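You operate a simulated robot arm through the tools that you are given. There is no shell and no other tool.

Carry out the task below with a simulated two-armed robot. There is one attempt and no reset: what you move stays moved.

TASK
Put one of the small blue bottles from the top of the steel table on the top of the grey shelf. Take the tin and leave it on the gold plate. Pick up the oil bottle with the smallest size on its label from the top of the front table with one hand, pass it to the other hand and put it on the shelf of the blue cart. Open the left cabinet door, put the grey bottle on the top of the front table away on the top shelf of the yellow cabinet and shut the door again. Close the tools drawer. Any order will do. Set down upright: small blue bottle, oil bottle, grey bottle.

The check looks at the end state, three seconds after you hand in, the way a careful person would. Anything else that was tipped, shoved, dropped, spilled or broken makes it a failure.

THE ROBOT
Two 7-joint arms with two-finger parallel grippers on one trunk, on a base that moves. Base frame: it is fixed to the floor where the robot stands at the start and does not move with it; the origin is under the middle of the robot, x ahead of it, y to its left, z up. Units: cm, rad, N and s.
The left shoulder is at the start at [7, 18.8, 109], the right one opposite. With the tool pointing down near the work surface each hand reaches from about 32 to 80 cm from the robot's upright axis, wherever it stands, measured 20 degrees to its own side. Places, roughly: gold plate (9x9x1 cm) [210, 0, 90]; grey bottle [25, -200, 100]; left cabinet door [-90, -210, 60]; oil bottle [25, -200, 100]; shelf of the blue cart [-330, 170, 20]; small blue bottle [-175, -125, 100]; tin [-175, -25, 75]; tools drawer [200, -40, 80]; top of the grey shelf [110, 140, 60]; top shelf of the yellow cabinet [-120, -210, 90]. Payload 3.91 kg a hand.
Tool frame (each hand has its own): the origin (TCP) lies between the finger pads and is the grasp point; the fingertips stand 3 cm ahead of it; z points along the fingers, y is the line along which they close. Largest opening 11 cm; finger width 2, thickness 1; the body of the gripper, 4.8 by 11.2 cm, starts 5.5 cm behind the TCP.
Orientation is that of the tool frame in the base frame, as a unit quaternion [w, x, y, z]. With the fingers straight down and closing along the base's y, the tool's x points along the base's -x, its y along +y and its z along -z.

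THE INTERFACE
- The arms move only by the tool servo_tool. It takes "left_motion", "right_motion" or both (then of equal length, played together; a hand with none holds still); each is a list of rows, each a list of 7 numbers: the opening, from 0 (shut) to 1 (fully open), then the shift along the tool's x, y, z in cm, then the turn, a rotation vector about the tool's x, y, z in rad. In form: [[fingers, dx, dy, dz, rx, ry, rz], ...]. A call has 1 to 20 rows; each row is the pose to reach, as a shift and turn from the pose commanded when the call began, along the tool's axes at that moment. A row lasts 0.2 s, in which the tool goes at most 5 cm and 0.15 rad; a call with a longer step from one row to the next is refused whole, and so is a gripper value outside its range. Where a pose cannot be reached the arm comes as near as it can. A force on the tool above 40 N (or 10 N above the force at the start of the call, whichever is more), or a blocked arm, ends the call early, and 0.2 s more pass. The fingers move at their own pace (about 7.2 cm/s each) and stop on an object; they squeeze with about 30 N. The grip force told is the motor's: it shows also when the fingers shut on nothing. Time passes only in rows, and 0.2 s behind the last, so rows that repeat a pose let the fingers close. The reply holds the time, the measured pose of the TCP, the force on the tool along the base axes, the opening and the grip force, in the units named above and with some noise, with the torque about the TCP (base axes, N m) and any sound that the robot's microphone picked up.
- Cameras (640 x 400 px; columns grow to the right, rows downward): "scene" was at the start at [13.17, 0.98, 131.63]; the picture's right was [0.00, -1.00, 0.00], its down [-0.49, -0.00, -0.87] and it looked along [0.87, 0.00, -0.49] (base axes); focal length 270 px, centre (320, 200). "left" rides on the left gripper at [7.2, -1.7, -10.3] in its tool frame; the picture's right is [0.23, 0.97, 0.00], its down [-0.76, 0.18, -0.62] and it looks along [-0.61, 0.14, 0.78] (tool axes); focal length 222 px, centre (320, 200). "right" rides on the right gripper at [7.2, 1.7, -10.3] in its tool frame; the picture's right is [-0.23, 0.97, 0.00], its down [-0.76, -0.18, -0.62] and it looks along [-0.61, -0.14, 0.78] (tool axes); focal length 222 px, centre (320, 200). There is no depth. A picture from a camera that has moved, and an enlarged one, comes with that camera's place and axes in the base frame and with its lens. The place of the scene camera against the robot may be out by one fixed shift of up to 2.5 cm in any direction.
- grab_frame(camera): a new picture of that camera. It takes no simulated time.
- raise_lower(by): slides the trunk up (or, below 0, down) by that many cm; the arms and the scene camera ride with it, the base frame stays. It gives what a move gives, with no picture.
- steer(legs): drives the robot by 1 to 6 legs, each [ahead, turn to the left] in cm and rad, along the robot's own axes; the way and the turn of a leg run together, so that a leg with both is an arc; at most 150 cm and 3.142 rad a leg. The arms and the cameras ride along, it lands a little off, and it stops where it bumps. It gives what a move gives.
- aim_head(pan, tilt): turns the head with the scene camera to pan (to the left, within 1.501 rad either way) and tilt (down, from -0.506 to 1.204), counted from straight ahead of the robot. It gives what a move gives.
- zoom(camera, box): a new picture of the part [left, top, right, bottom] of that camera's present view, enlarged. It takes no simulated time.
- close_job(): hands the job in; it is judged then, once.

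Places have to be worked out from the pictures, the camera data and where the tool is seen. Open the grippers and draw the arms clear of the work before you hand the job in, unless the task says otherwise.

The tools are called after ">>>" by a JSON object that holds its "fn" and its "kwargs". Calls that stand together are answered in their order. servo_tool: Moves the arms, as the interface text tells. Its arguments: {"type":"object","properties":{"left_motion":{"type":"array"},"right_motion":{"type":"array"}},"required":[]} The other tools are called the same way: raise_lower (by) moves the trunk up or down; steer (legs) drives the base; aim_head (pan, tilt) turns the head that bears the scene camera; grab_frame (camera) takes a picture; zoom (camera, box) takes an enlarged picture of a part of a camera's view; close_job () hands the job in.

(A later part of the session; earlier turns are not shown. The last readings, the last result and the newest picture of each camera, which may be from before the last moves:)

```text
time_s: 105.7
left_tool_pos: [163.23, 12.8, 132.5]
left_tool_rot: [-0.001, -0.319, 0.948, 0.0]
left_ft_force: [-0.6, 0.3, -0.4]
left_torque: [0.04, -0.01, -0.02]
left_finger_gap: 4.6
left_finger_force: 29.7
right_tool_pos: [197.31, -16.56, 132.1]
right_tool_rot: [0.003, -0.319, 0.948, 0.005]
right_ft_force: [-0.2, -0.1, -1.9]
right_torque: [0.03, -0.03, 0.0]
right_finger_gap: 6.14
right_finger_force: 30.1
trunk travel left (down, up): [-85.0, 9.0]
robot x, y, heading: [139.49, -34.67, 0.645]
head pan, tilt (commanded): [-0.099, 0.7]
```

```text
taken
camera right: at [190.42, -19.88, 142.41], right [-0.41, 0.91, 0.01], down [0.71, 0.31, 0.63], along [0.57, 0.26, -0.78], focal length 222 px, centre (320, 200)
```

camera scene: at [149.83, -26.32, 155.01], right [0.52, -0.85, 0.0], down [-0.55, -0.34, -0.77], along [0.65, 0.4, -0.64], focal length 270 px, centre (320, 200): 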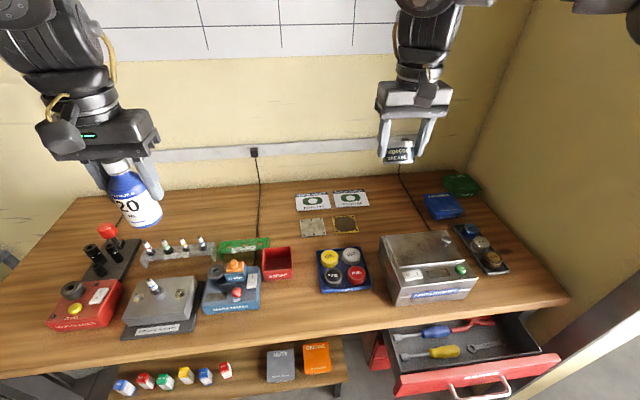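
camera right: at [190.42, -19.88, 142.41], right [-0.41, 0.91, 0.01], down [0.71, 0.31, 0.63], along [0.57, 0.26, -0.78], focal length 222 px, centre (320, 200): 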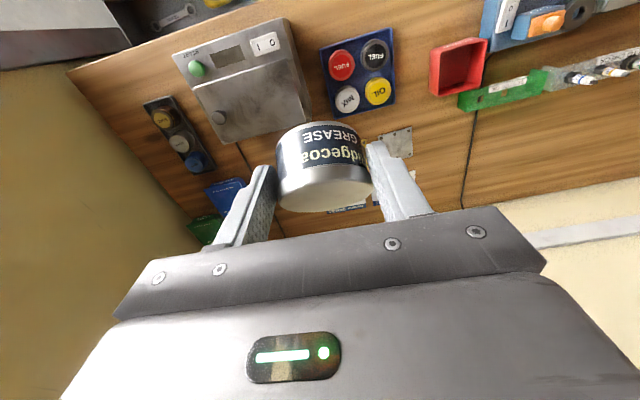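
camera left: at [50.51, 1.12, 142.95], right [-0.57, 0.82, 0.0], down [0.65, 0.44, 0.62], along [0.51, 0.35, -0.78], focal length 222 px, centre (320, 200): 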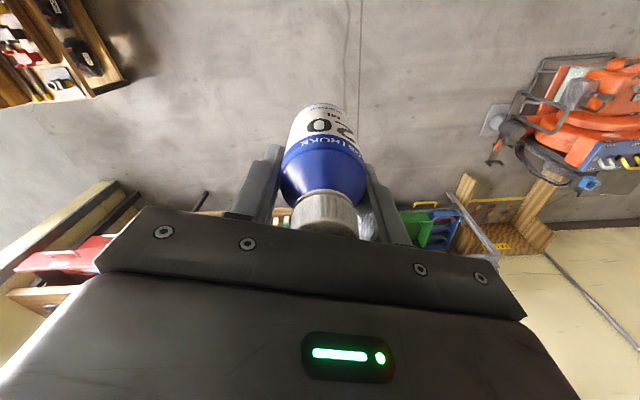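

The gold plate is at about (209.4, 0.2), robot-frame forward 77, right 14. I tilt the right hand again by 0.6 rad (so the tin stands upright) and bring it over the plate, still high.

>>> {"fn": "servo_tool", "kwargs": {"right_motion": [[0.3, -2.6, 0.9, 3, 0, -0.087, 0], [0.3, -5.2, 1.8, 6, 0, -0.174, 0], [0.3, -7.8, 2.7, 9, 0, -0.26, 0], [0.3, -10.4, 3.5, 12, 0, -0.346, 0], [0.3, -13, 4.4, 15, 0, -0.432, 0], [0.3, -15.6, 5.3, 18, 0, -0.52, 0], [0.3, -18.1, 6.1, 21, 0, -0.605, 0], [0.3, -18.1, 6.1, 23, 0, -0.605, 0]]}}

>>> {"fn": "grab_frame", "kwargs": {"camera": "right"}}

>>> {"fn": "grab_frame", "kwargs": {"camera": "scene"}}

```text
time_s: 107.5
left_tool_pos: [163.36, 12.54, 132.38]
left_tool_rot: [-0.001, -0.319, 0.948, 0.0]
left_ft_force: [0.8, -0.4, -0.8]
left_torque: [0.0, 0.0, -0.03]
left_finger_gap: 4.62
left_finger_force: 30.3
right_tool_pos: [207.98, -0.73, 109.46]
right_tool_rot: [0.284, -0.302, 0.905, 0.099]
right_ft_force: [-1.4, 0.0, -1.4]
right_torque: [-0.01, 0.05, -0.01]
right_finger_gap: 6.12
right_finger_force: 29.8
trunk travel left (down, up): [-85.0, 9.0]
robot x, y, heading: [139.24, -34.88, 0.652]
head pan, tilt (commanded): [-0.099, 0.7]
```

```text
taken
camera right: at [197.53, -6.66, 113.63], right [-0.44, 0.89, 0.14], down [0.32, 0.01, 0.95], along [0.84, 0.46, -0.29], focal length 222 px, centre (320, 200)
```

right: 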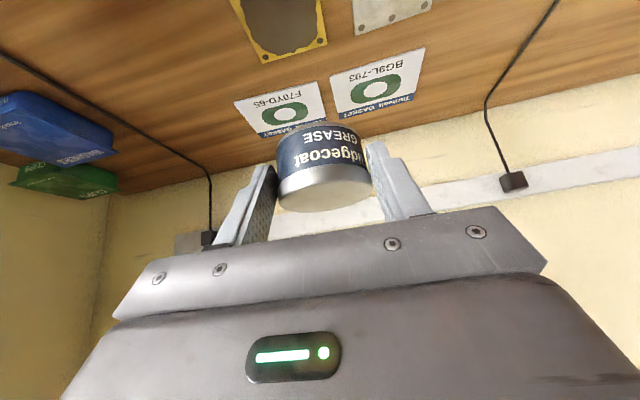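

```text
taken
camera scene: at [149.91, -26.33, 155.01], right [0.52, -0.85, 0.0], down [-0.55, -0.34, -0.76], along [0.65, 0.4, -0.64], focal length 270 px, centre (320, 200)
```

scene: 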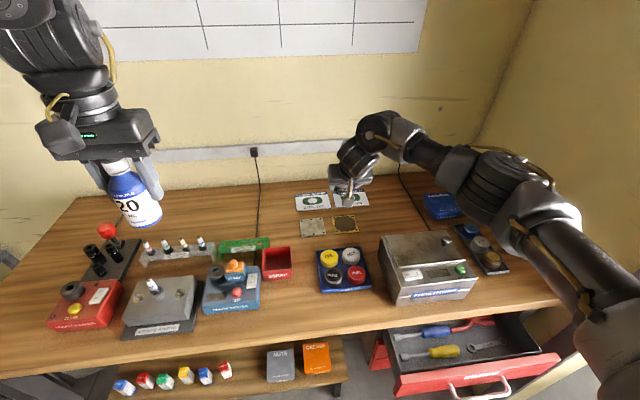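

I zoom in the right hand camera on the gold plate's edge for a precise position and height.

>>> {"fn": "zoom", "kwargs": {"camera": "right", "box": [210, 0, 370, 80]}}

>>> {"fn": "zoom", "kwargs": {"camera": "scene", "box": [270, 150, 410, 300]}}

```text
4.00 times, centred on (290, 40) of right
camera zoom: at [197.53, -6.66, 113.63], right [-0.44, 0.89, 0.14], down [0.32, 0.01, 0.95], along [0.84, 0.46, -0.29], focal length 888 px, centre (440, 840)
```

zoom: 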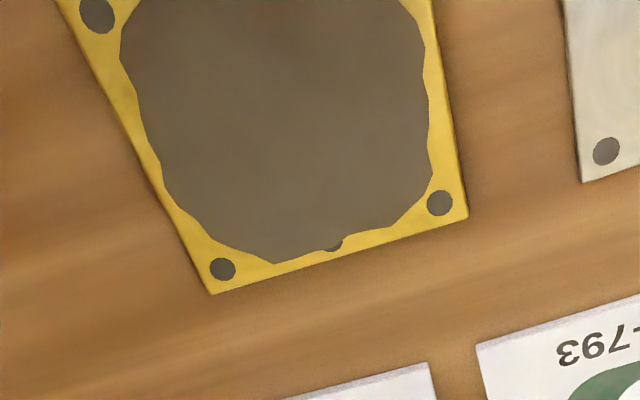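

```text
2.67 times, centred on (340, 225) of scene
camera zoom: at [149.91, -26.33, 155.01], right [0.52, -0.85, 0.0], down [-0.55, -0.34, -0.76], along [0.65, 0.4, -0.64], focal length 719 px, centre (267, 133)
```

zoom: 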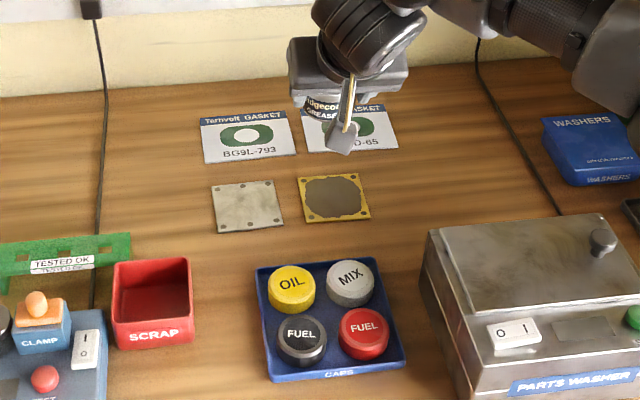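

The gold plate's corners put its centre near (214, 0.7) with top at z about 86. I move forward 4, right 2.5 and down 12, staying above, to look again.

>>> {"fn": "servo_tool", "kwargs": {"right_motion": [[0.3, 0.9, -0.7, 3, 0, 0, 0], [0.3, 1.8, -1.3, 6, 0, 0, 0], [0.3, 2.7, -1.9, 9, 0, 0, 0], [0.3, 3.6, -2.5, 12.1, 0, 0, 0], [0.3, 3.6, -2.5, 12.1, 0, 0, 0]]}}

>>> {"fn": "grab_frame", "kwargs": {"camera": "right"}}

>>> {"fn": "zoom", "kwargs": {"camera": "scene", "box": [270, 150, 410, 300]}}

>>> {"fn": "grab_frame", "kwargs": {"camera": "left"}}

```text
time_s: 108.7
left_tool_pos: [163.29, 12.73, 132.43]
left_tool_rot: [-0.001, -0.319, 0.948, 0.0]
left_ft_force: [0.5, 0.1, -0.6]
left_torque: [0.0, 0.04, 0.0]
left_finger_gap: 4.61
left_finger_force: 30.0
right_tool_pos: [212.68, -0.14, 97.35]
right_tool_rot: [0.284, -0.303, 0.904, 0.1]
right_ft_force: [0.0, 0.9, -1.5]
right_torque: [0.05, 0.0, 0.0]
right_finger_gap: 6.15
right_finger_force: 30.1
trunk travel left (down, up): [-85.0, 9.0]
robot x, y, heading: [139.49, -34.82, 0.653]
head pan, tilt (commanded): [-0.099, 0.7]
```

```text
taken
camera right: at [202.24, -6.11, 101.62], right [-0.44, 0.89, 0.14], down [0.32, 0.01, 0.95], along [0.84, 0.46, -0.29], focal length 222 px, centre (320, 200)
```

right: 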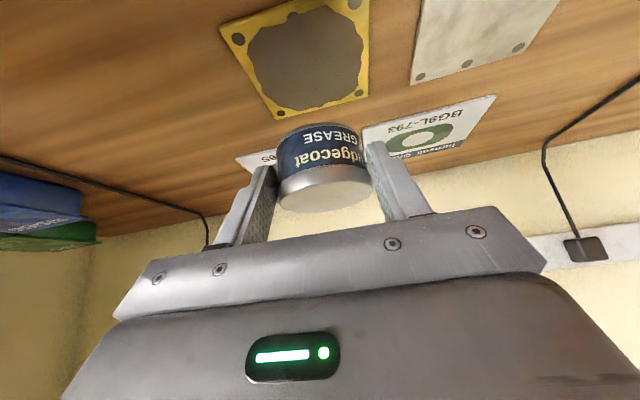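

```text
2.67 times, centred on (340, 225) of scene
camera zoom: at [149.85, -26.34, 155.01], right [0.52, -0.85, 0.0], down [-0.55, -0.34, -0.76], along [0.65, 0.4, -0.64], focal length 719 px, centre (267, 133)
```

zoom: 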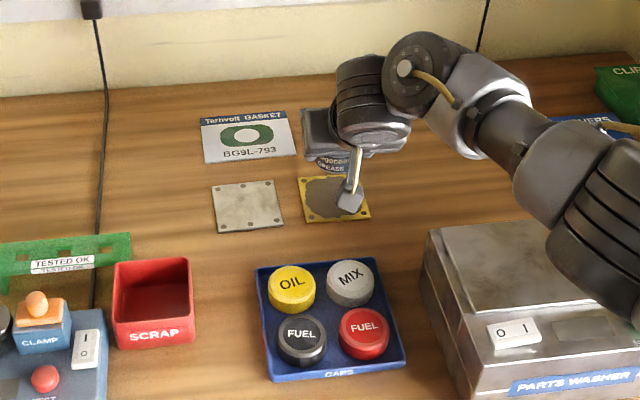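

```text
taken
camera left: at [158.58, 7.02, 142.95], right [-0.77, 0.64, 0.0], down [0.5, 0.6, 0.62], along [0.4, 0.48, -0.78], focal length 222 px, centre (320, 200)
```

left: 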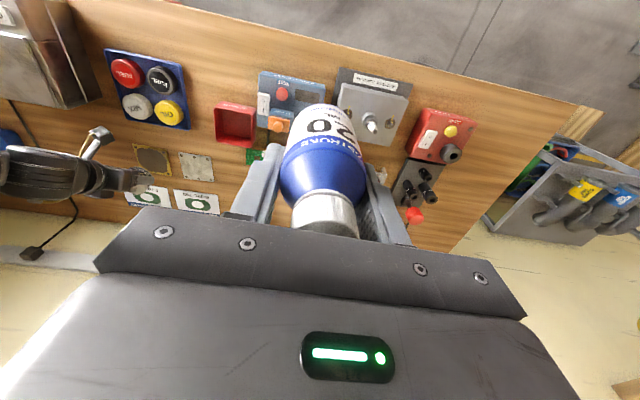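

The plate's centre is now straight under the tin (within 0.2 cm), top near z 86.5. I descend 6 cm vertically, then feel for contact.

>>> {"fn": "servo_tool", "kwargs": {"right_motion": [[0.3, 1.14, 0, 1.64, 0, 0, 0], [0.3, 2.28, 0, 3.28, 0, 0, 0], [0.3, 3.14, 0, 4.5, 0, 0, 0], [0.3, 3.42, 0, 4.92, 0, 0, 0]]}}

>>> {"fn": "grab_frame", "kwargs": {"camera": "right"}}

>>> {"fn": "zoom", "kwargs": {"camera": "scene", "box": [270, 150, 410, 300]}}

```text
time_s: 109.7
left_tool_pos: [162.97, 12.49, 132.78]
left_tool_rot: [0.0, -0.319, 0.948, 0.001]
left_ft_force: [0.0, -0.1, -1.6]
left_torque: [-0.02, -0.01, 0.01]
left_finger_gap: 4.61
left_finger_force: 30.0
right_tool_pos: [212.73, -0.17, 91.98]
right_tool_rot: [0.289, -0.301, 0.903, 0.102]
right_ft_force: [6.3, -0.7, 24.1]
right_torque: [0.2, -0.44, -0.1]
right_finger_gap: 6.15
right_finger_force: 29.8
trunk travel left (down, up): [-85.0, 9.0]
robot x, y, heading: [139.46, -34.97, 0.645]
head pan, tilt (commanded): [-0.099, 0.7]
```

```text
taken
camera right: at [202.14, -6.07, 96.19], right [-0.44, 0.89, 0.14], down [0.32, 0.01, 0.95], along [0.84, 0.46, -0.28], focal length 222 px, centre (320, 200)
```

right: 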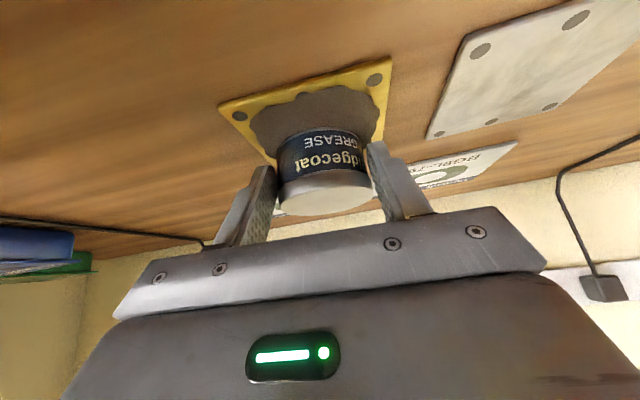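

```text
2.67 times, centred on (340, 225) of scene
camera zoom: at [149.48, -26.56, 155.1], right [0.52, -0.85, 0.0], down [-0.55, -0.34, -0.77], along [0.65, 0.4, -0.64], focal length 719 px, centre (267, 133)
```

zoom: 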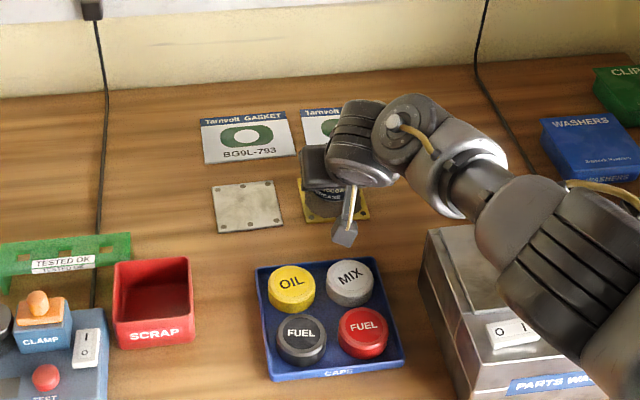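

Contact: the tin rests on the plate (24 N up at TCP z 92), centred within about half a cm. I relieve the pressure and open the fingers.

>>> {"fn": "servo_tool", "kwargs": {"right_motion": [[0.3, -0.34, 0, -0.49, 0, 0, 0], [0.56, -0.34, 0, -0.49, 0, 0, 0], [0.65, -0.34, 0, -0.49, 0, 0, 0], [0.75, -0.34, 0, -0.49, 0, 0, 0], [0.75, -0.34, 0, -0.49, 0, 0, 0]]}}

>>> {"fn": "grab_frame", "kwargs": {"camera": "right"}}

```text
time_s: 110.9
left_tool_pos: [163.25, 12.69, 132.54]
left_tool_rot: [-0.001, -0.319, 0.948, -0.001]
left_ft_force: [0.6, 0.4, -1.7]
left_torque: [0.0, 0.02, 0.01]
left_finger_gap: 4.64
left_finger_force: 30.1
right_tool_pos: [212.7, -0.04, 92.0]
right_tool_rot: [0.284, -0.303, 0.904, 0.1]
right_ft_force: [1.8, 0.0, -0.2]
right_torque: [0.03, -0.02, -0.02]
right_finger_gap: 8.25
right_finger_force: 0.0
trunk travel left (down, up): [-85.0, 9.0]
robot x, y, heading: [139.42, -35.13, 0.652]
head pan, tilt (commanded): [-0.099, 0.7]
```

```text
taken
camera right: at [202.18, -6.02, 96.18], right [-0.44, 0.89, 0.14], down [0.32, 0.01, 0.95], along [0.84, 0.46, -0.29], focal length 222 px, centre (320, 200)
```

right: 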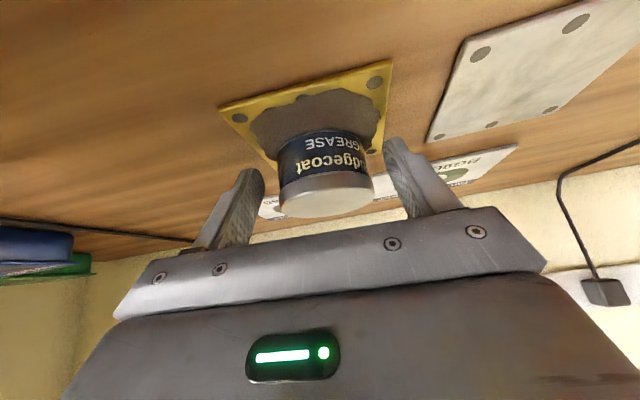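

Released; the tin stands on the plate. I withdraw the hand along its own axis and check from the scene camera.

>>> {"fn": "servo_tool", "kwargs": {"right_motion": [[0.75, 0, 0, -3, 0, 0, 0], [0.75, 0, 0, -6, 0, 0, 0], [0.75, 0, 0, -10, 0, 0, 0], [0.75, 0, 0, -14, 0, 0, 0], [0.75, -2, 0, -18, 0, 0, 0]]}}

>>> {"fn": "grab_frame", "kwargs": {"camera": "right"}}

>>> {"fn": "zoom", "kwargs": {"camera": "scene", "box": [270, 150, 410, 300]}}

```text
time_s: 112.1
left_tool_pos: [163.07, 12.8, 132.58]
left_tool_rot: [-0.001, -0.319, 0.948, -0.002]
left_ft_force: [-0.3, 0.1, -1.0]
left_torque: [-0.02, -0.02, -0.02]
left_finger_gap: 4.61
left_finger_force: 30.0
right_tool_pos: [205.4, -5.33, 107.97]
right_tool_rot: [0.284, -0.304, 0.904, 0.099]
right_ft_force: [-0.6, 0.2, 0.2]
right_torque: [0.0, 0.03, -0.03]
right_finger_gap: 8.23
right_finger_force: 0.0
trunk travel left (down, up): [-85.0, 9.0]
robot x, y, heading: [139.52, -34.8, 0.644]
head pan, tilt (commanded): [-0.099, 0.7]
```

```text
taken
camera right: at [195.03, -11.36, 112.18], right [-0.44, 0.89, 0.14], down [0.32, 0.02, 0.95], along [0.84, 0.46, -0.29], focal length 222 px, centre (320, 200)
```

right: 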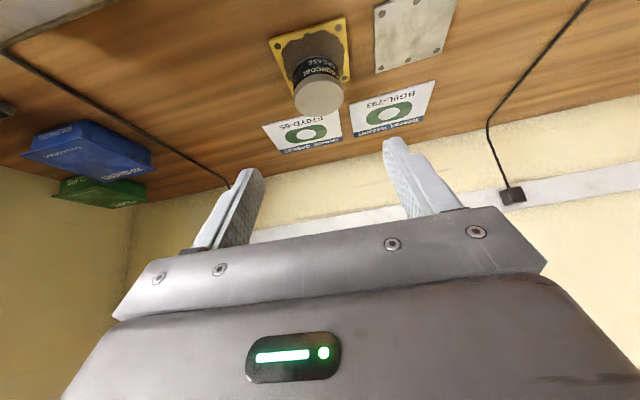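

```text
2.67 times, centred on (340, 225) of scene
camera zoom: at [149.66, -26.21, 155.01], right [0.52, -0.85, 0.0], down [-0.55, -0.34, -0.77], along [0.65, 0.4, -0.64], focal length 719 px, centre (267, 133)
```

zoom: 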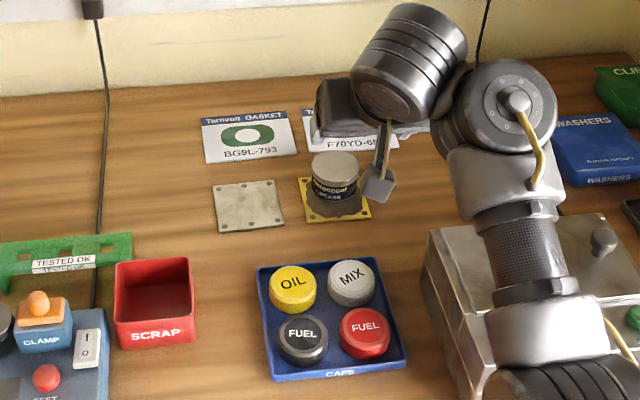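

The tin is on the gold plate. Now the tools drawer: I turn the head toward it to locate its front and handle.

>>> {"fn": "aim_head", "kwargs": {"pan": -0.6, "tilt": 0.95}}

>>> {"fn": "grab_frame", "kwargs": {"camera": "scene"}}

```text
time_s: 113.0
left_tool_pos: [163.24, 12.7, 132.55]
left_tool_rot: [-0.001, -0.319, 0.948, 0.0]
left_ft_force: [-0.7, -0.4, -0.7]
left_torque: [0.02, 0.02, -0.04]
left_finger_gap: 4.61
left_finger_force: 30.5
right_tool_pos: [205.77, -5.45, 107.75]
right_tool_rot: [0.283, -0.304, 0.904, 0.101]
right_ft_force: [0.6, -1.0, -0.1]
right_torque: [-0.01, 0.04, -0.02]
right_finger_gap: 8.26
right_finger_force: 0.0
trunk travel left (down, up): [-85.0, 9.0]
robot x, y, heading: [139.36, -34.74, 0.653]
head pan, tilt (commanded): [-0.6, 0.949]
```

```text
taken
camera scene: at [149.89, -30.44, 153.03], right [0.05, -1.0, 0.0], down [-0.81, -0.04, -0.58], along [0.58, 0.03, -0.81], focal length 270 px, centre (320, 200)
```

scene: 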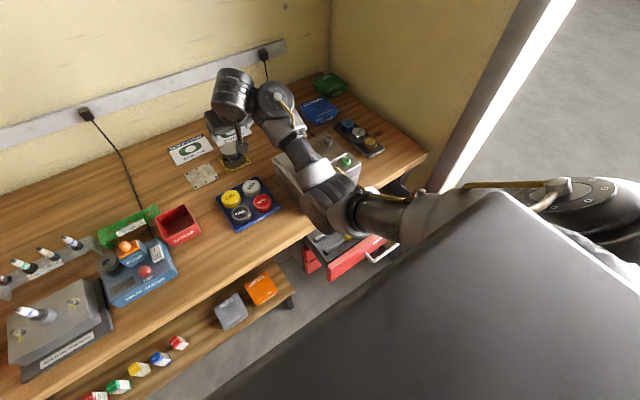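

I first lift and retract the right hand away from the bench items, closing the fingers, before repositioning the base for the drawer push.

>>> {"fn": "servo_tool", "kwargs": {"right_motion": [[0.5, -0.3, 0, -4, 0, 0, 0], [0.3, -0.5, 0, -8, 0, 0, 0], [0.1, -0.7, 0, -12, 0, 0, 0], [0, -0.9, 0, -16, 0, 0, 0], [0, -1.1, 0, -20, 0, 0, 0], [0, -1.3, 0, -24, 0, 0, 0], [0, -1.5, 0, -28, 0, 0, 0]]}}

>>> {"fn": "steer", "kwargs": {"legs": [[0, -0.6], [-23, 0], [0, 0.6]]}}

>>> {"fn": "aim_head", "kwargs": {"pan": -0.5, "tilt": 0.75}}

>>> {"fn": "grab_frame", "kwargs": {"camera": "scene"}}

```text
time_s: 113.9
left_tool_pos: [163.2, 12.64, 132.5]
left_tool_rot: [-0.001, -0.319, 0.948, 0.001]
left_ft_force: [0.0, -0.1, -0.6]
left_torque: [-0.03, 0.0, -0.01]
left_finger_gap: 4.61
left_finger_force: 29.9
right_tool_pos: [200.77, -9.26, 118.13]
right_tool_rot: [0.287, -0.298, 0.904, 0.104]
right_ft_force: [-3.8, 14.9, -5.0]
right_torque: [-0.44, -0.71, -2.05]
right_finger_gap: 0.01
right_finger_force: 27.8
right hand out of reach, approached as far as the arm can: row 4
trunk travel left (down, up): [-85.0, 9.0]
robot x, y, heading: [139.65, -34.74, 0.653]
head pan, tilt (commanded): [-0.6, 0.949]
stopped in row 4 (right hand): the force on the tool passed its limit at 65 N (the readings are from after the stop); the commanded pose is now the measured one
```

```text
time_s: 119.0
left_tool_pos: [141.07, 11.17, 132.42]
left_tool_rot: [-0.001, -0.312, 0.95, 0.0]
left_ft_force: [-0.1, 1.0, -1.5]
left_torque: [-0.01, 0.0, 0.03]
left_finger_gap: 4.63
left_finger_force: 30.4
right_tool_pos: [178.16, -11.36, 118.17]
right_tool_rot: [0.288, -0.29, 0.907, 0.102]
right_ft_force: [-1.7, 9.1, -3.2]
right_torque: [-0.28, -0.52, -1.28]
right_finger_gap: 0.02
right_finger_force: 30.2
trunk travel left (down, up): [-85.0, 9.0]
robot x, y, heading: [116.75, -35.83, 0.641]
head pan, tilt (commanded): [-0.6, 0.949]
stopped in leg 3: the force on the tool passed its limit at 41 N (the readings are from after the stop); the commanded pose is now the measured one
```

```text
time_s: 119.7
left_tool_pos: [141.09, 11.08, 132.45]
left_tool_rot: [-0.001, -0.312, 0.95, 0.0]
left_ft_force: [0.0, 0.2, -0.2]
left_torque: [-0.02, -0.03, 0.0]
left_finger_gap: 4.61
left_finger_force: 29.9
right_tool_pos: [178.3, -11.39, 118.22]
right_tool_rot: [0.289, -0.29, 0.907, 0.101]
right_ft_force: [-2.2, 14.8, -5.5]
right_torque: [-0.45, -0.76, -1.93]
right_finger_gap: 0.0
right_finger_force: 29.6
trunk travel left (down, up): [-85.0, 9.0]
robot x, y, heading: [116.65, -36.16, 0.637]
head pan, tilt (commanded): [-0.499, 0.75]
```

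```text
taken
camera scene: at [127.91, -30.83, 154.58], right [0.14, -0.99, 0.0], down [-0.68, -0.09, -0.73], along [0.72, 0.1, -0.68], focal length 270 px, centre (320, 200)
```

scene: 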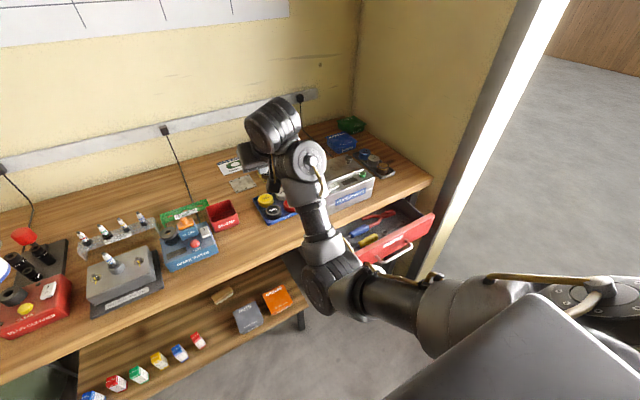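

The right arm got into a self-contact while retracting (the force stayed while driving), so nothing on the bench explains it. I ease it forward and untilt it a little.

>>> {"fn": "servo_tool", "kwargs": {"right_motion": [[0, -1.6, 0, 1.2, 0, 0.1, 0], [0, -3.2, 0, 2.3, 0, 0.2, 0], [0, -4, 0, 3, 0, 0.3, 0], [0, -4, 0, 3, 0, 0.4, 0]]}}

>>> {"fn": "grab_frame", "kwargs": {"camera": "scene"}}

>>> {"fn": "grab_frame", "kwargs": {"camera": "left"}}

```text
time_s: 120.0
left_tool_pos: [141.04, 11.05, 132.44]
left_tool_rot: [-0.001, -0.312, 0.95, 0.0]
left_ft_force: [-0.7, -0.9, -1.9]
left_torque: [0.0, 0.0, 0.02]
left_finger_gap: 4.59
left_finger_force: 29.8
right_tool_pos: [178.63, -11.08, 117.97]
right_tool_rot: [0.282, -0.288, 0.909, 0.103]
right_ft_force: [0.4, 9.3, -3.0]
right_torque: [-0.32, -0.32, -1.03]
right_finger_gap: 0.0
right_finger_force: 29.9
right hand out of reach, approached as far as the arm can: row 1
trunk travel left (down, up): [-85.0, 9.0]
robot x, y, heading: [116.8, -35.78, 0.633]
head pan, tilt (commanded): [-0.499, 0.75]
stopped in row 1 (right hand): the force on the tool passed its limit at 78 N (the readings are from after the stop); the commanded pose is now the measured one
```

```text
taken
camera scene: at [128.0, -30.87, 154.58], right [0.14, -0.99, 0.0], down [-0.68, -0.09, -0.73], along [0.72, 0.1, -0.68], focal length 270 px, centre (320, 200)
```

scene: 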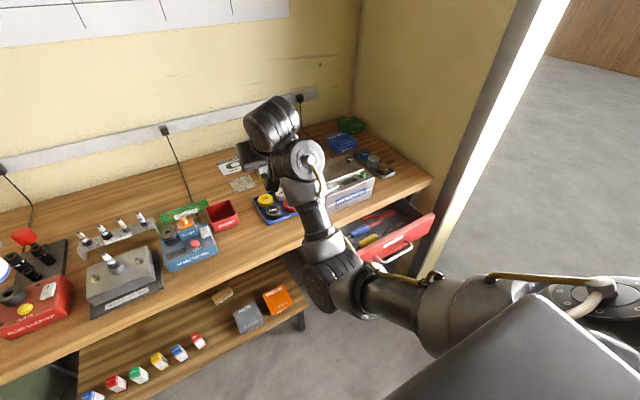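

```text
taken
camera left: at [136.35, 5.52, 142.94], right [-0.76, 0.65, 0.0], down [0.51, 0.59, 0.62], along [0.4, 0.47, -0.78], focal length 222 px, centre (320, 200)
```

left: 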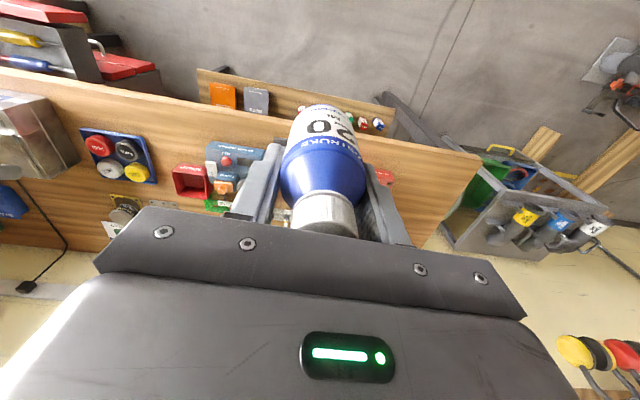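

The contact is the right hand's camera block against its own forearm. I reverse the last retraction (forward-down along the tool axis) without any turn.

>>> {"fn": "servo_tool", "kwargs": {"right_motion": [[0, 0, 0.5, 2, 0, 0, 0], [0, 0, 1, 4.5, 0, 0, 0], [0, 0, 1.5, 7, 0, 0, 0], [0, 0, 2, 9, 0, 0, 0]]}}

```text
time_s: 121.0
left_tool_pos: [141.01, 11.19, 132.57]
left_tool_rot: [0.0, -0.312, 0.95, -0.001]
left_ft_force: [0.6, -0.4, -0.9]
left_torque: [0.01, 0.0, 0.01]
left_finger_gap: 4.61
left_finger_force: 30.1
right_tool_pos: [181.54, -6.42, 110.57]
right_tool_rot: [0.281, -0.289, 0.91, 0.103]
right_ft_force: [0.5, 0.4, 0.5]
right_torque: [-0.02, -0.01, 0.01]
right_finger_gap: 0.01
right_finger_force: 29.9
trunk travel left (down, up): [-85.0, 9.0]
robot x, y, heading: [116.52, -36.21, 0.64]
head pan, tilt (commanded): [-0.499, 0.75]
```

Free again. Now I raise it while turning it back to vertical, the same way that worked before.

>>> {"fn": "servo_tool", "kwargs": {"right_motion": [[0, -1.9, -0.7, -2.7, 0, 0.1, 0], [0, -3.8, -1.4, -5.4, 0, 0.2, 0], [0, -5.7, -2.1, -8.1, 0, 0.3, 0], [0, -7.6, -2.8, -10.8, 0, 0.4, 0], [0, -9.5, -3.5, -13.5, 0, 0.5, 0], [0, -11.5, -4, -16.4, 0, 0.6, 0]]}}

>>> {"fn": "grab_frame", "kwargs": {"camera": "scene"}}

```text
time_s: 121.6
left_tool_pos: [141.01, 11.09, 132.51]
left_tool_rot: [-0.002, -0.311, 0.95, -0.001]
left_ft_force: [-0.2, 0.8, 0.0]
left_torque: [0.04, -0.03, -0.01]
left_finger_gap: 4.61
left_finger_force: 30.1
right_tool_pos: [182.5, -7.26, 117.06]
right_tool_rot: [0.2, -0.289, 0.933, 0.082]
right_ft_force: [-5.8, 32.3, -16.1]
right_torque: [-1.43, -2.26, -3.86]
right_finger_gap: 0.01
right_finger_force: 30.1
right hand out of reach, approached as far as the arm can: row 3
trunk travel left (down, up): [-85.0, 9.0]
robot x, y, heading: [116.49, -35.62, 0.638]
head pan, tilt (commanded): [-0.499, 0.75]
stopped in row 3 (right hand): the force on the tool passed its limit at 209 N (the readings are from after the stop); the commanded pose is now the measured one
```

```text
taken
camera scene: at [127.96, -30.8, 154.58], right [0.14, -0.99, 0.0], down [-0.68, -0.09, -0.73], along [0.72, 0.1, -0.68], focal length 270 px, centre (320, 200)
```

scene: 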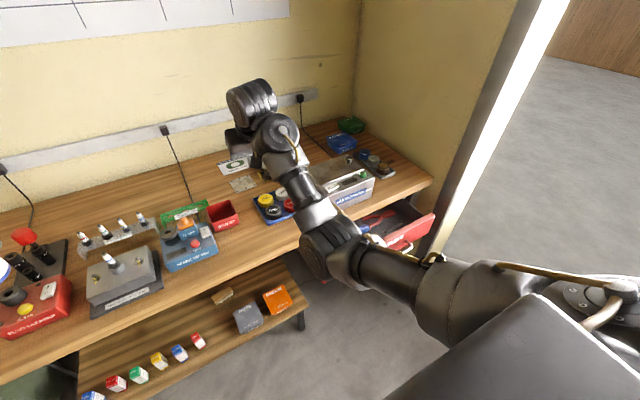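

The elbow has swung low, so a vertical hand makes the camera block meet the forearm. I instead rotate the hand toward pointing forward (the pose needed for the drawer push anyway), which moves the block away from the forearm.

>>> {"fn": "servo_tool", "kwargs": {"right_motion": [[0, 0, 0, 0, 0, -0.12, 0], [0, 0, 0, 0, 0, -0.26, 0], [0, -0.3, -0.5, -0.6, 0, -0.4, 0], [0, -0.6, -1, -1.2, 0, -0.54, 0], [0, -0.9, -1.5, -1.8, 0, -0.68, 0], [0, -1.2, -2, -2.4, 0, -0.82, 0], [0, -1.5, -2.5, -3, 0, -0.96, 0], [0, -1.7, -3, -3.6, 0, -1.1, 0]]}}

>>> {"fn": "grab_frame", "kwargs": {"camera": "scene"}}

```text
time_s: 123.4
left_tool_pos: [140.99, 11.14, 132.55]
left_tool_rot: [-0.001, -0.312, 0.95, -0.001]
left_ft_force: [-0.2, 0.2, -1.1]
left_torque: [0.02, -0.01, 0.0]
left_finger_gap: 4.6
left_finger_force: 30.4
right_tool_pos: [184.28, -9.69, 121.0]
right_tool_rot: [0.66, -0.207, 0.688, 0.221]
right_ft_force: [0.9, -0.1, -0.4]
right_torque: [0.0, 0.03, 0.02]
right_finger_gap: 0.0
right_finger_force: 29.9
trunk travel left (down, up): [-85.0, 9.0]
robot x, y, heading: [116.49, -35.98, 0.637]
head pan, tilt (commanded): [-0.499, 0.75]
```

```text
taken
camera scene: at [127.91, -30.8, 154.59], right [0.14, -0.99, 0.0], down [-0.68, -0.09, -0.73], along [0.72, 0.1, -0.68], focal length 270 px, centre (320, 200)
```

scene: 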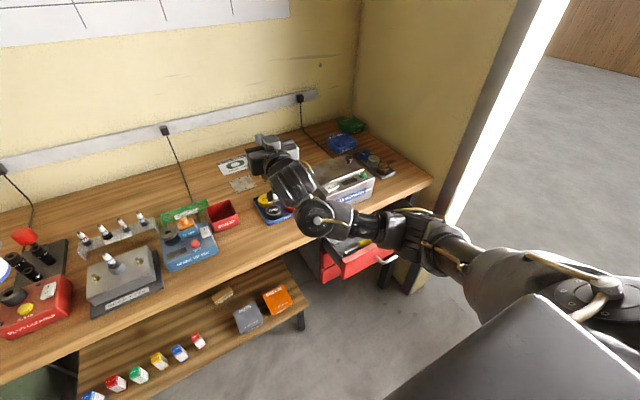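

The hand points forward without contact. I back the base 27 cm so the hand leaves the bench top, then lower the trunk.

>>> {"fn": "steer", "kwargs": {"legs": [[-28, 0]]}}

>>> {"fn": "raise_lower", "kwargs": {"by": -25}}

>>> {"fn": "aim_head", "kwargs": {"pan": -0.25, "tilt": 0.55}}

>>> {"fn": "grab_frame", "kwargs": {"camera": "scene"}}

>>> {"fn": "grab_frame", "kwargs": {"camera": "right"}}

```text
time_s: 125.4
left_tool_pos: [118.97, -5.38, 132.44]
left_tool_rot: [-0.001, -0.309, 0.951, -0.001]
left_ft_force: [0.2, 0.1, -1.1]
left_torque: [0.0, 0.0, -0.03]
left_finger_gap: 4.6
left_finger_force: 30.1
right_tool_pos: [162.18, -26.73, 120.9]
right_tool_rot: [0.658, -0.204, 0.691, 0.219]
right_ft_force: [-0.4, 0.7, -0.6]
right_torque: [0.0, 0.01, 0.0]
right_finger_gap: 0.0
right_finger_force: 29.9
trunk travel left (down, up): [-85.0, 9.0]
robot x, y, heading: [94.17, -52.38, 0.631]
head pan, tilt (commanded): [-0.499, 0.75]
```

```text
time_s: 128.0
left_tool_pos: [118.78, -5.63, 107.57]
left_tool_rot: [-0.001, -0.308, 0.951, -0.001]
left_ft_force: [-0.3, -0.1, -1.5]
left_torque: [0.0, -0.04, 0.01]
left_finger_gap: 4.61
left_finger_force: 29.7
right_tool_pos: [161.87, -26.77, 95.93]
right_tool_rot: [0.66, -0.202, 0.69, 0.218]
right_ft_force: [0.3, -0.2, 0.7]
right_torque: [-0.04, -0.02, 0.0]
right_finger_gap: 0.0
right_finger_force: 30.2
trunk travel left (down, up): [-60.0, 34.0]
robot x, y, heading: [93.78, -52.57, 0.636]
head pan, tilt (commanded): [-0.499, 0.75]
```

```text
time_s: 128.8
left_tool_pos: [118.83, -5.52, 107.47]
left_tool_rot: [-0.001, -0.309, 0.951, 0.0]
left_ft_force: [-0.6, -0.1, -1.8]
left_torque: [0.01, 0.02, 0.03]
left_finger_gap: 4.6
left_finger_force: 29.4
right_tool_pos: [162.0, -26.74, 95.82]
right_tool_rot: [0.659, -0.204, 0.69, 0.219]
right_ft_force: [0.1, 0.0, -0.2]
right_torque: [0.0, 0.01, 0.01]
right_finger_gap: 0.01
right_finger_force: 30.3
trunk travel left (down, up): [-60.0, 34.0]
robot x, y, heading: [93.92, -52.8, 0.63]
head pan, tilt (commanded): [-0.25, 0.55]
```

```text
taken
camera scene: at [105.54, -45.3, 131.32], right [0.37, -0.93, 0.0], down [-0.49, -0.19, -0.85], along [0.79, 0.32, -0.52], focal length 270 px, centre (320, 200)
```

scene: 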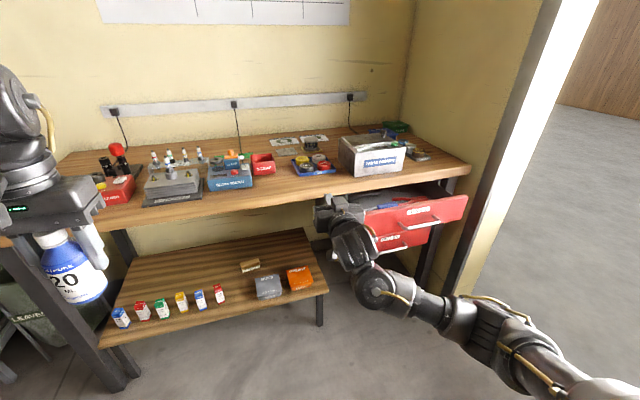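

```text
taken
camera right: at [152.13, -31.37, 89.08], right [-0.54, 0.8, 0.26], down [-0.37, -0.51, 0.78], along [0.75, 0.32, 0.57], focal length 222 px, centre (320, 200)
```

right: 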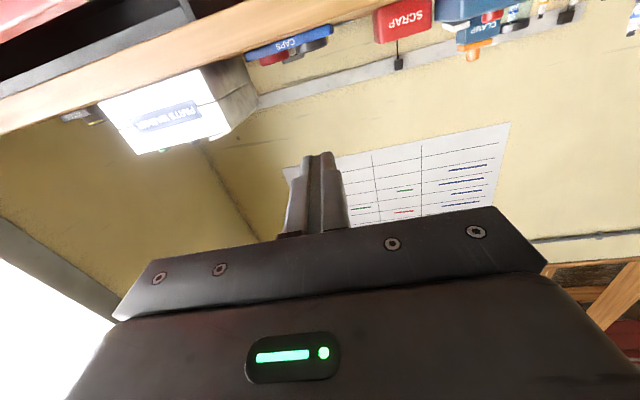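

I zoom on the drawer to locate its front panel relative to the hand.

>>> {"fn": "zoom", "kwargs": {"camera": "scene", "box": [290, 120, 490, 290]}}

```text
2.35 times, centred on (390, 205) of scene
camera zoom: at [105.54, -45.3, 131.32], right [0.37, -0.93, 0.0], down [-0.49, -0.19, -0.85], along [0.79, 0.32, -0.52], focal length 634 px, centre (155, 188)
```

zoom: 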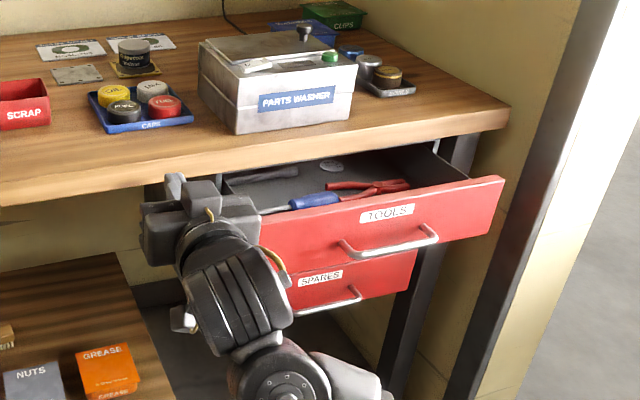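

Panel of the TOOLS drawer: front at n≈123 (bench normal), z 70.5–81; handle in its middle. I move the hand right and down to face the panel left of the handle.

>>> {"fn": "servo_tool", "kwargs": {"right_motion": [[0, 0, -4.5, 0.5, 0, 0, 0], [0, 0, -9, 1, 0, 0, 0], [0, 0, -13.5, 1.5, 0, 0, 0], [0, 0, -18, 2, 0, 0, 0], [0, 0, -21.8, 2, 0, 0, 0], [0, 4.5, -21.8, 2, 0, 0, 0], [0, 9, -21.8, 2, 0, 0, 0], [0, 13.5, -21.8, 2, 0, 0, 0], [0, 17.5, -21.8, 2, 0, 0, 0], [0, 20.3, -21.8, 2, 0, 0, 0]]}}

>>> {"fn": "grab_frame", "kwargs": {"camera": "scene"}}

>>> {"fn": "grab_frame", "kwargs": {"camera": "right"}}

```text
time_s: 130.9
left_tool_pos: [118.79, -5.57, 107.42]
left_tool_rot: [-0.001, -0.309, 0.951, 0.0]
left_ft_force: [-0.5, -0.7, -0.5]
left_torque: [-0.03, 0.02, -0.01]
left_finger_gap: 4.61
left_finger_force: 30.3
right_tool_pos: [175.1, -43.33, 74.82]
right_tool_rot: [0.659, -0.204, 0.69, 0.219]
right_ft_force: [-0.1, 0.5, -0.8]
right_torque: [-0.03, -0.01, 0.0]
right_finger_gap: 0.0
right_finger_force: 29.7
trunk travel left (down, up): [-60.0, 34.0]
robot x, y, heading: [94.07, -52.55, 0.632]
head pan, tilt (commanded): [-0.25, 0.55]
```

```text
taken
camera scene: at [105.55, -45.3, 131.33], right [0.37, -0.93, 0.0], down [-0.49, -0.19, -0.85], along [0.79, 0.32, -0.52], focal length 270 px, centre (320, 200)
```

scene: 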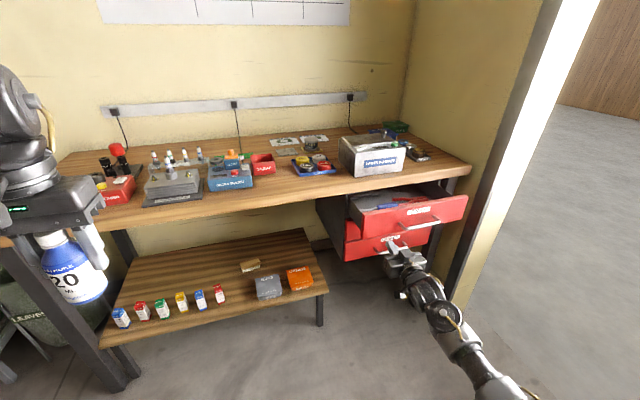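

```text
taken
camera right: at [165.31, -47.93, 68.02], right [-0.54, 0.8, 0.26], down [-0.37, -0.51, 0.78], along [0.75, 0.32, 0.57], focal length 222 px, centre (320, 200)
```

right: 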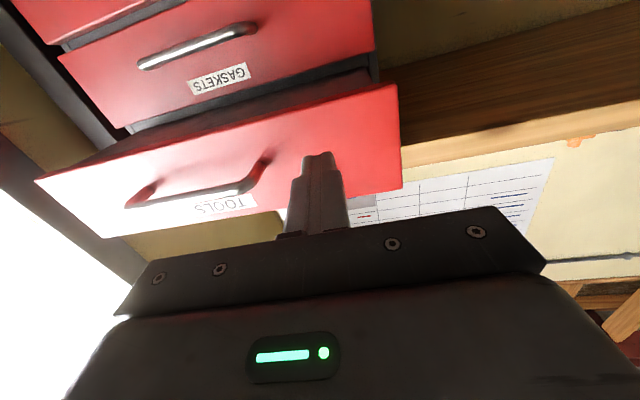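

Aligned with the panel. I push forward in small steps; the force limit will stop me at the end of travel.

>>> {"fn": "servo_tool", "kwargs": {"right_motion": [[0, 0, 0, 3, 0, 0, 0], [0, 0, 0, 6, 0, 0, 0], [0, 0, 0, 8, 0, 0, 0], [0, 0, 0, 9.5, 0, 0, 0], [0, 0, 0, 11, 0, 0, 0], [0, 0, 0, 12.5, 0, 0, 0], [0, 0, 0, 14, 0, 0, 0], [0, 0, 0, 15.5, 0, 0, 0]]}}

>>> {"fn": "grab_frame", "kwargs": {"camera": "scene"}}

>>> {"fn": "grab_frame", "kwargs": {"camera": "right"}}

```text
time_s: 132.8
left_tool_pos: [118.83, -5.67, 107.67]
left_tool_rot: [-0.001, -0.308, 0.951, 0.001]
left_ft_force: [0.1, -0.8, -0.7]
left_torque: [-0.03, 0.02, 0.01]
left_finger_gap: 4.61
left_finger_force: 30.2
right_tool_pos: [186.37, -35.58, 74.6]
right_tool_rot: [0.66, -0.203, 0.69, 0.218]
right_ft_force: [-0.3, 1.1, 0.1]
right_torque: [-0.02, -0.01, 0.02]
right_finger_gap: 0.02
right_finger_force: 30.1
right hand out of reach, approached as far as the arm can: row 8
trunk travel left (down, up): [-60.0, 34.0]
robot x, y, heading: [94.12, -52.43, 0.628]
head pan, tilt (commanded): [-0.25, 0.55]
```

```text
taken
camera scene: at [105.55, -45.36, 131.33], right [0.37, -0.93, 0.0], down [-0.49, -0.19, -0.85], along [0.79, 0.32, -0.52], focal length 270 px, centre (320, 200)
```

scene: 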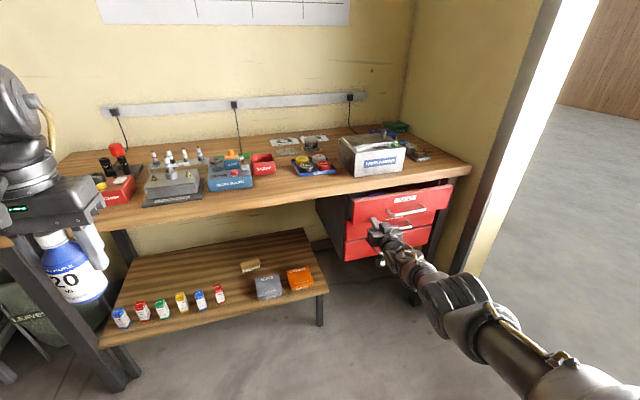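

```text
taken
camera right: at [176.55, -40.14, 67.76], right [-0.54, 0.8, 0.26], down [-0.37, -0.51, 0.78], along [0.75, 0.32, 0.57], focal length 222 px, centre (320, 200)
```

right: 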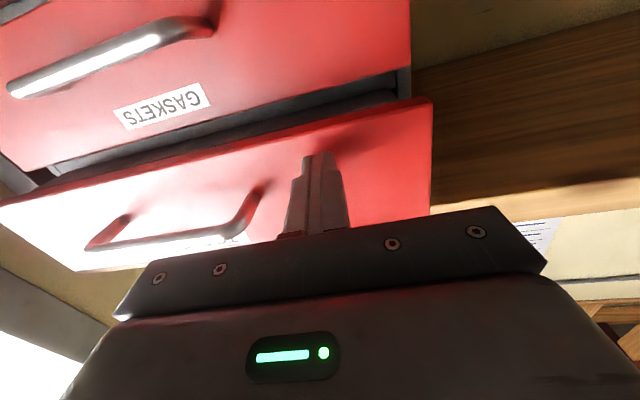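

The drawer moved in and about 4–5 cm remain; the arm is at full reach. I pull the hand back a bit, drive 12 cm forward and push again.

>>> {"fn": "servo_tool", "kwargs": {"right_motion": [[0, 0, 0, -4, 0, 0, 0], [0, 0, 0, -8, 0, 0, 0], [0, 0, 0, -12, 0, 0, 0], [0, 0, 0, -14, 0, 0, 0]]}}

>>> {"fn": "steer", "kwargs": {"legs": [[12, 0]]}}

>>> {"fn": "grab_frame", "kwargs": {"camera": "right"}}

```text
time_s: 133.8
left_tool_pos: [118.72, -5.65, 107.58]
left_tool_rot: [-0.001, -0.309, 0.951, -0.001]
left_ft_force: [-0.7, 0.5, -0.6]
left_torque: [-0.02, -0.03, 0.03]
left_finger_gap: 4.62
left_finger_force: 29.9
right_tool_pos: [174.78, -43.8, 74.91]
right_tool_rot: [0.659, -0.204, 0.69, 0.218]
right_ft_force: [-0.3, -0.2, -0.2]
right_torque: [-0.01, 0.01, 0.0]
right_finger_gap: 0.01
right_finger_force: 29.7
trunk travel left (down, up): [-60.0, 34.0]
robot x, y, heading: [93.98, -52.44, 0.633]
head pan, tilt (commanded): [-0.25, 0.55]
```

```text
time_s: 135.0
left_tool_pos: [128.65, 1.48, 107.47]
left_tool_rot: [-0.001, -0.308, 0.951, -0.001]
left_ft_force: [0.0, -0.9, -2.0]
left_torque: [0.0, -0.01, 0.01]
left_finger_gap: 4.61
left_finger_force: 29.8
right_tool_pos: [184.51, -36.63, 74.94]
right_tool_rot: [0.659, -0.204, 0.69, 0.219]
right_ft_force: [0.4, -0.2, -0.1]
right_torque: [0.0, 0.02, 0.03]
right_finger_gap: 0.0
right_finger_force: 29.9
trunk travel left (down, up): [-60.0, 34.0]
robot x, y, heading: [103.5, -45.9, 0.63]
head pan, tilt (commanded): [-0.25, 0.55]
```

```text
taken
camera right: at [174.8, -41.18, 68.02], right [-0.54, 0.8, 0.26], down [-0.37, -0.51, 0.78], along [0.75, 0.32, 0.57], focal length 222 px, centre (320, 200)
```

right: 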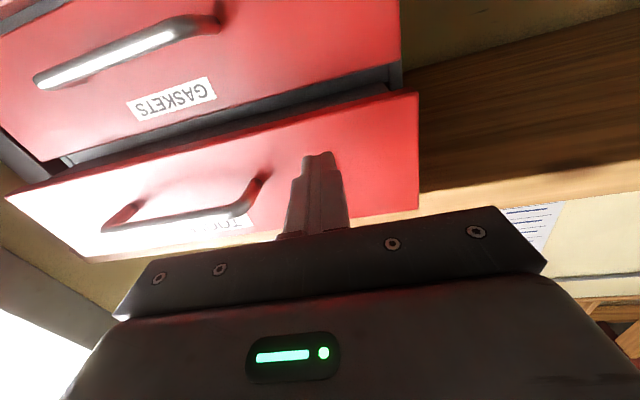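

Now I push again in small steps until the drawer meets its stop.

>>> {"fn": "servo_tool", "kwargs": {"right_motion": [[0, 0, 0, 2, 0, 0, 0], [0, 0, 0, 3, 0, 0, 0], [0, 0, 0, 4, 0, 0, 0], [0, 0, 0, 5, 0, 0, 0], [0, 0, 0, 6, 0, 0, 0], [0, 0, 0, 7, 0, 0, 0], [0, 0, 0, 8, 0, 0, 0], [0, 0, 0, 9, 0, 0, 0], [0, 0, 0, 10, 0, 0, 0], [0, 0, 0, 11, 0, 0, 0]]}}

>>> {"fn": "grab_frame", "kwargs": {"camera": "right"}}

>>> {"fn": "zoom", "kwargs": {"camera": "scene", "box": [290, 120, 490, 290]}}

```text
time_s: 136.7
left_tool_pos: [128.21, 1.13, 107.76]
left_tool_rot: [0.0, -0.307, 0.952, 0.0]
left_ft_force: [0.3, -0.2, -0.8]
left_torque: [0.03, 0.05, 0.0]
left_finger_gap: 4.61
left_finger_force: 30.8
right_tool_pos: [190.74, -32.25, 74.52]
right_tool_rot: [0.66, -0.204, 0.689, 0.22]
right_ft_force: [-33.1, -13.9, 11.6]
right_torque: [0.43, -0.49, 0.54]
right_finger_gap: 0.02
right_finger_force: 30.6
trunk travel left (down, up): [-60.0, 34.0]
robot x, y, heading: [103.7, -45.46, 0.624]
head pan, tilt (commanded): [-0.25, 0.55]
stopped in row 8 (right hand): the force on the tool passed its limit at 55 N (the readings are from after the stop); the commanded pose is now the measured one
```

```text
taken
camera right: at [180.97, -36.93, 67.76], right [-0.55, 0.8, 0.26], down [-0.37, -0.51, 0.78], along [0.75, 0.33, 0.58], focal length 222 px, centre (320, 200)
```

right: 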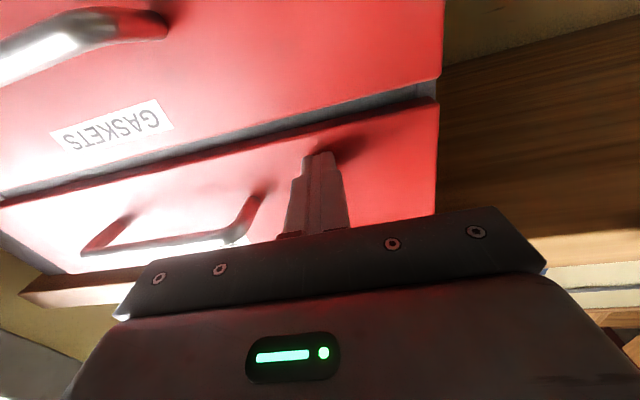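

```text
2.35 times, centred on (390, 205) of scene
camera zoom: at [114.74, -38.5, 131.41], right [0.37, -0.93, 0.0], down [-0.48, -0.19, -0.85], along [0.8, 0.31, -0.52], focal length 634 px, centre (155, 188)
```

zoom: 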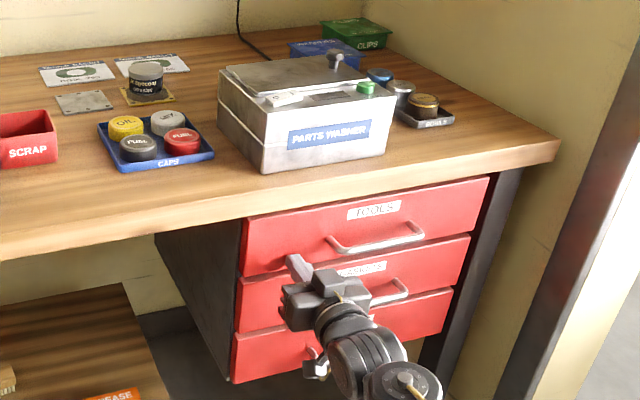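

The drawer hit its stop (55 N) and looks flush. I withdraw the hand and look again.

>>> {"fn": "servo_tool", "kwargs": {"right_motion": [[0, 0, 0, -4, 0, 0, 0], [0, 0, 0, -8, 0, 0, 0], [0, 0, 0, -12, 0, 0, 0], [0, 0, 0, -16, 0, 0, 0], [0, -3, 3, -18, 0, 0, 0]]}}

>>> {"fn": "zoom", "kwargs": {"camera": "scene", "box": [290, 120, 490, 290]}}

```text
time_s: 137.9
left_tool_pos: [128.46, 1.47, 107.54]
left_tool_rot: [-0.001, -0.307, 0.952, 0.0]
left_ft_force: [-0.1, 1.2, -1.7]
left_torque: [-0.04, -0.01, 0.01]
left_finger_gap: 4.62
left_finger_force: 29.7
right_tool_pos: [174.64, -39.89, 78.15]
right_tool_rot: [0.657, -0.205, 0.692, 0.218]
right_ft_force: [-0.5, 0.3, -0.2]
right_torque: [0.0, 0.0, -0.03]
right_finger_gap: 0.0
right_finger_force: 30.0
trunk travel left (down, up): [-60.0, 34.0]
robot x, y, heading: [103.74, -45.77, 0.633]
head pan, tilt (commanded): [-0.25, 0.55]
```

```text
2.35 times, centred on (390, 205) of scene
camera zoom: at [115.15, -38.13, 131.33], right [0.37, -0.93, 0.0], down [-0.48, -0.19, -0.85], along [0.79, 0.31, -0.52], focal length 634 px, centre (155, 188)
```

zoom: 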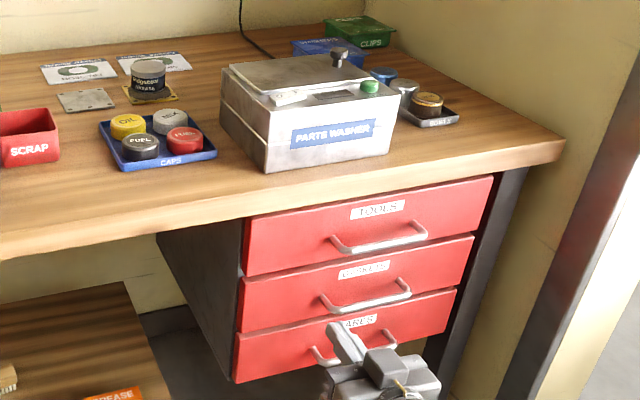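

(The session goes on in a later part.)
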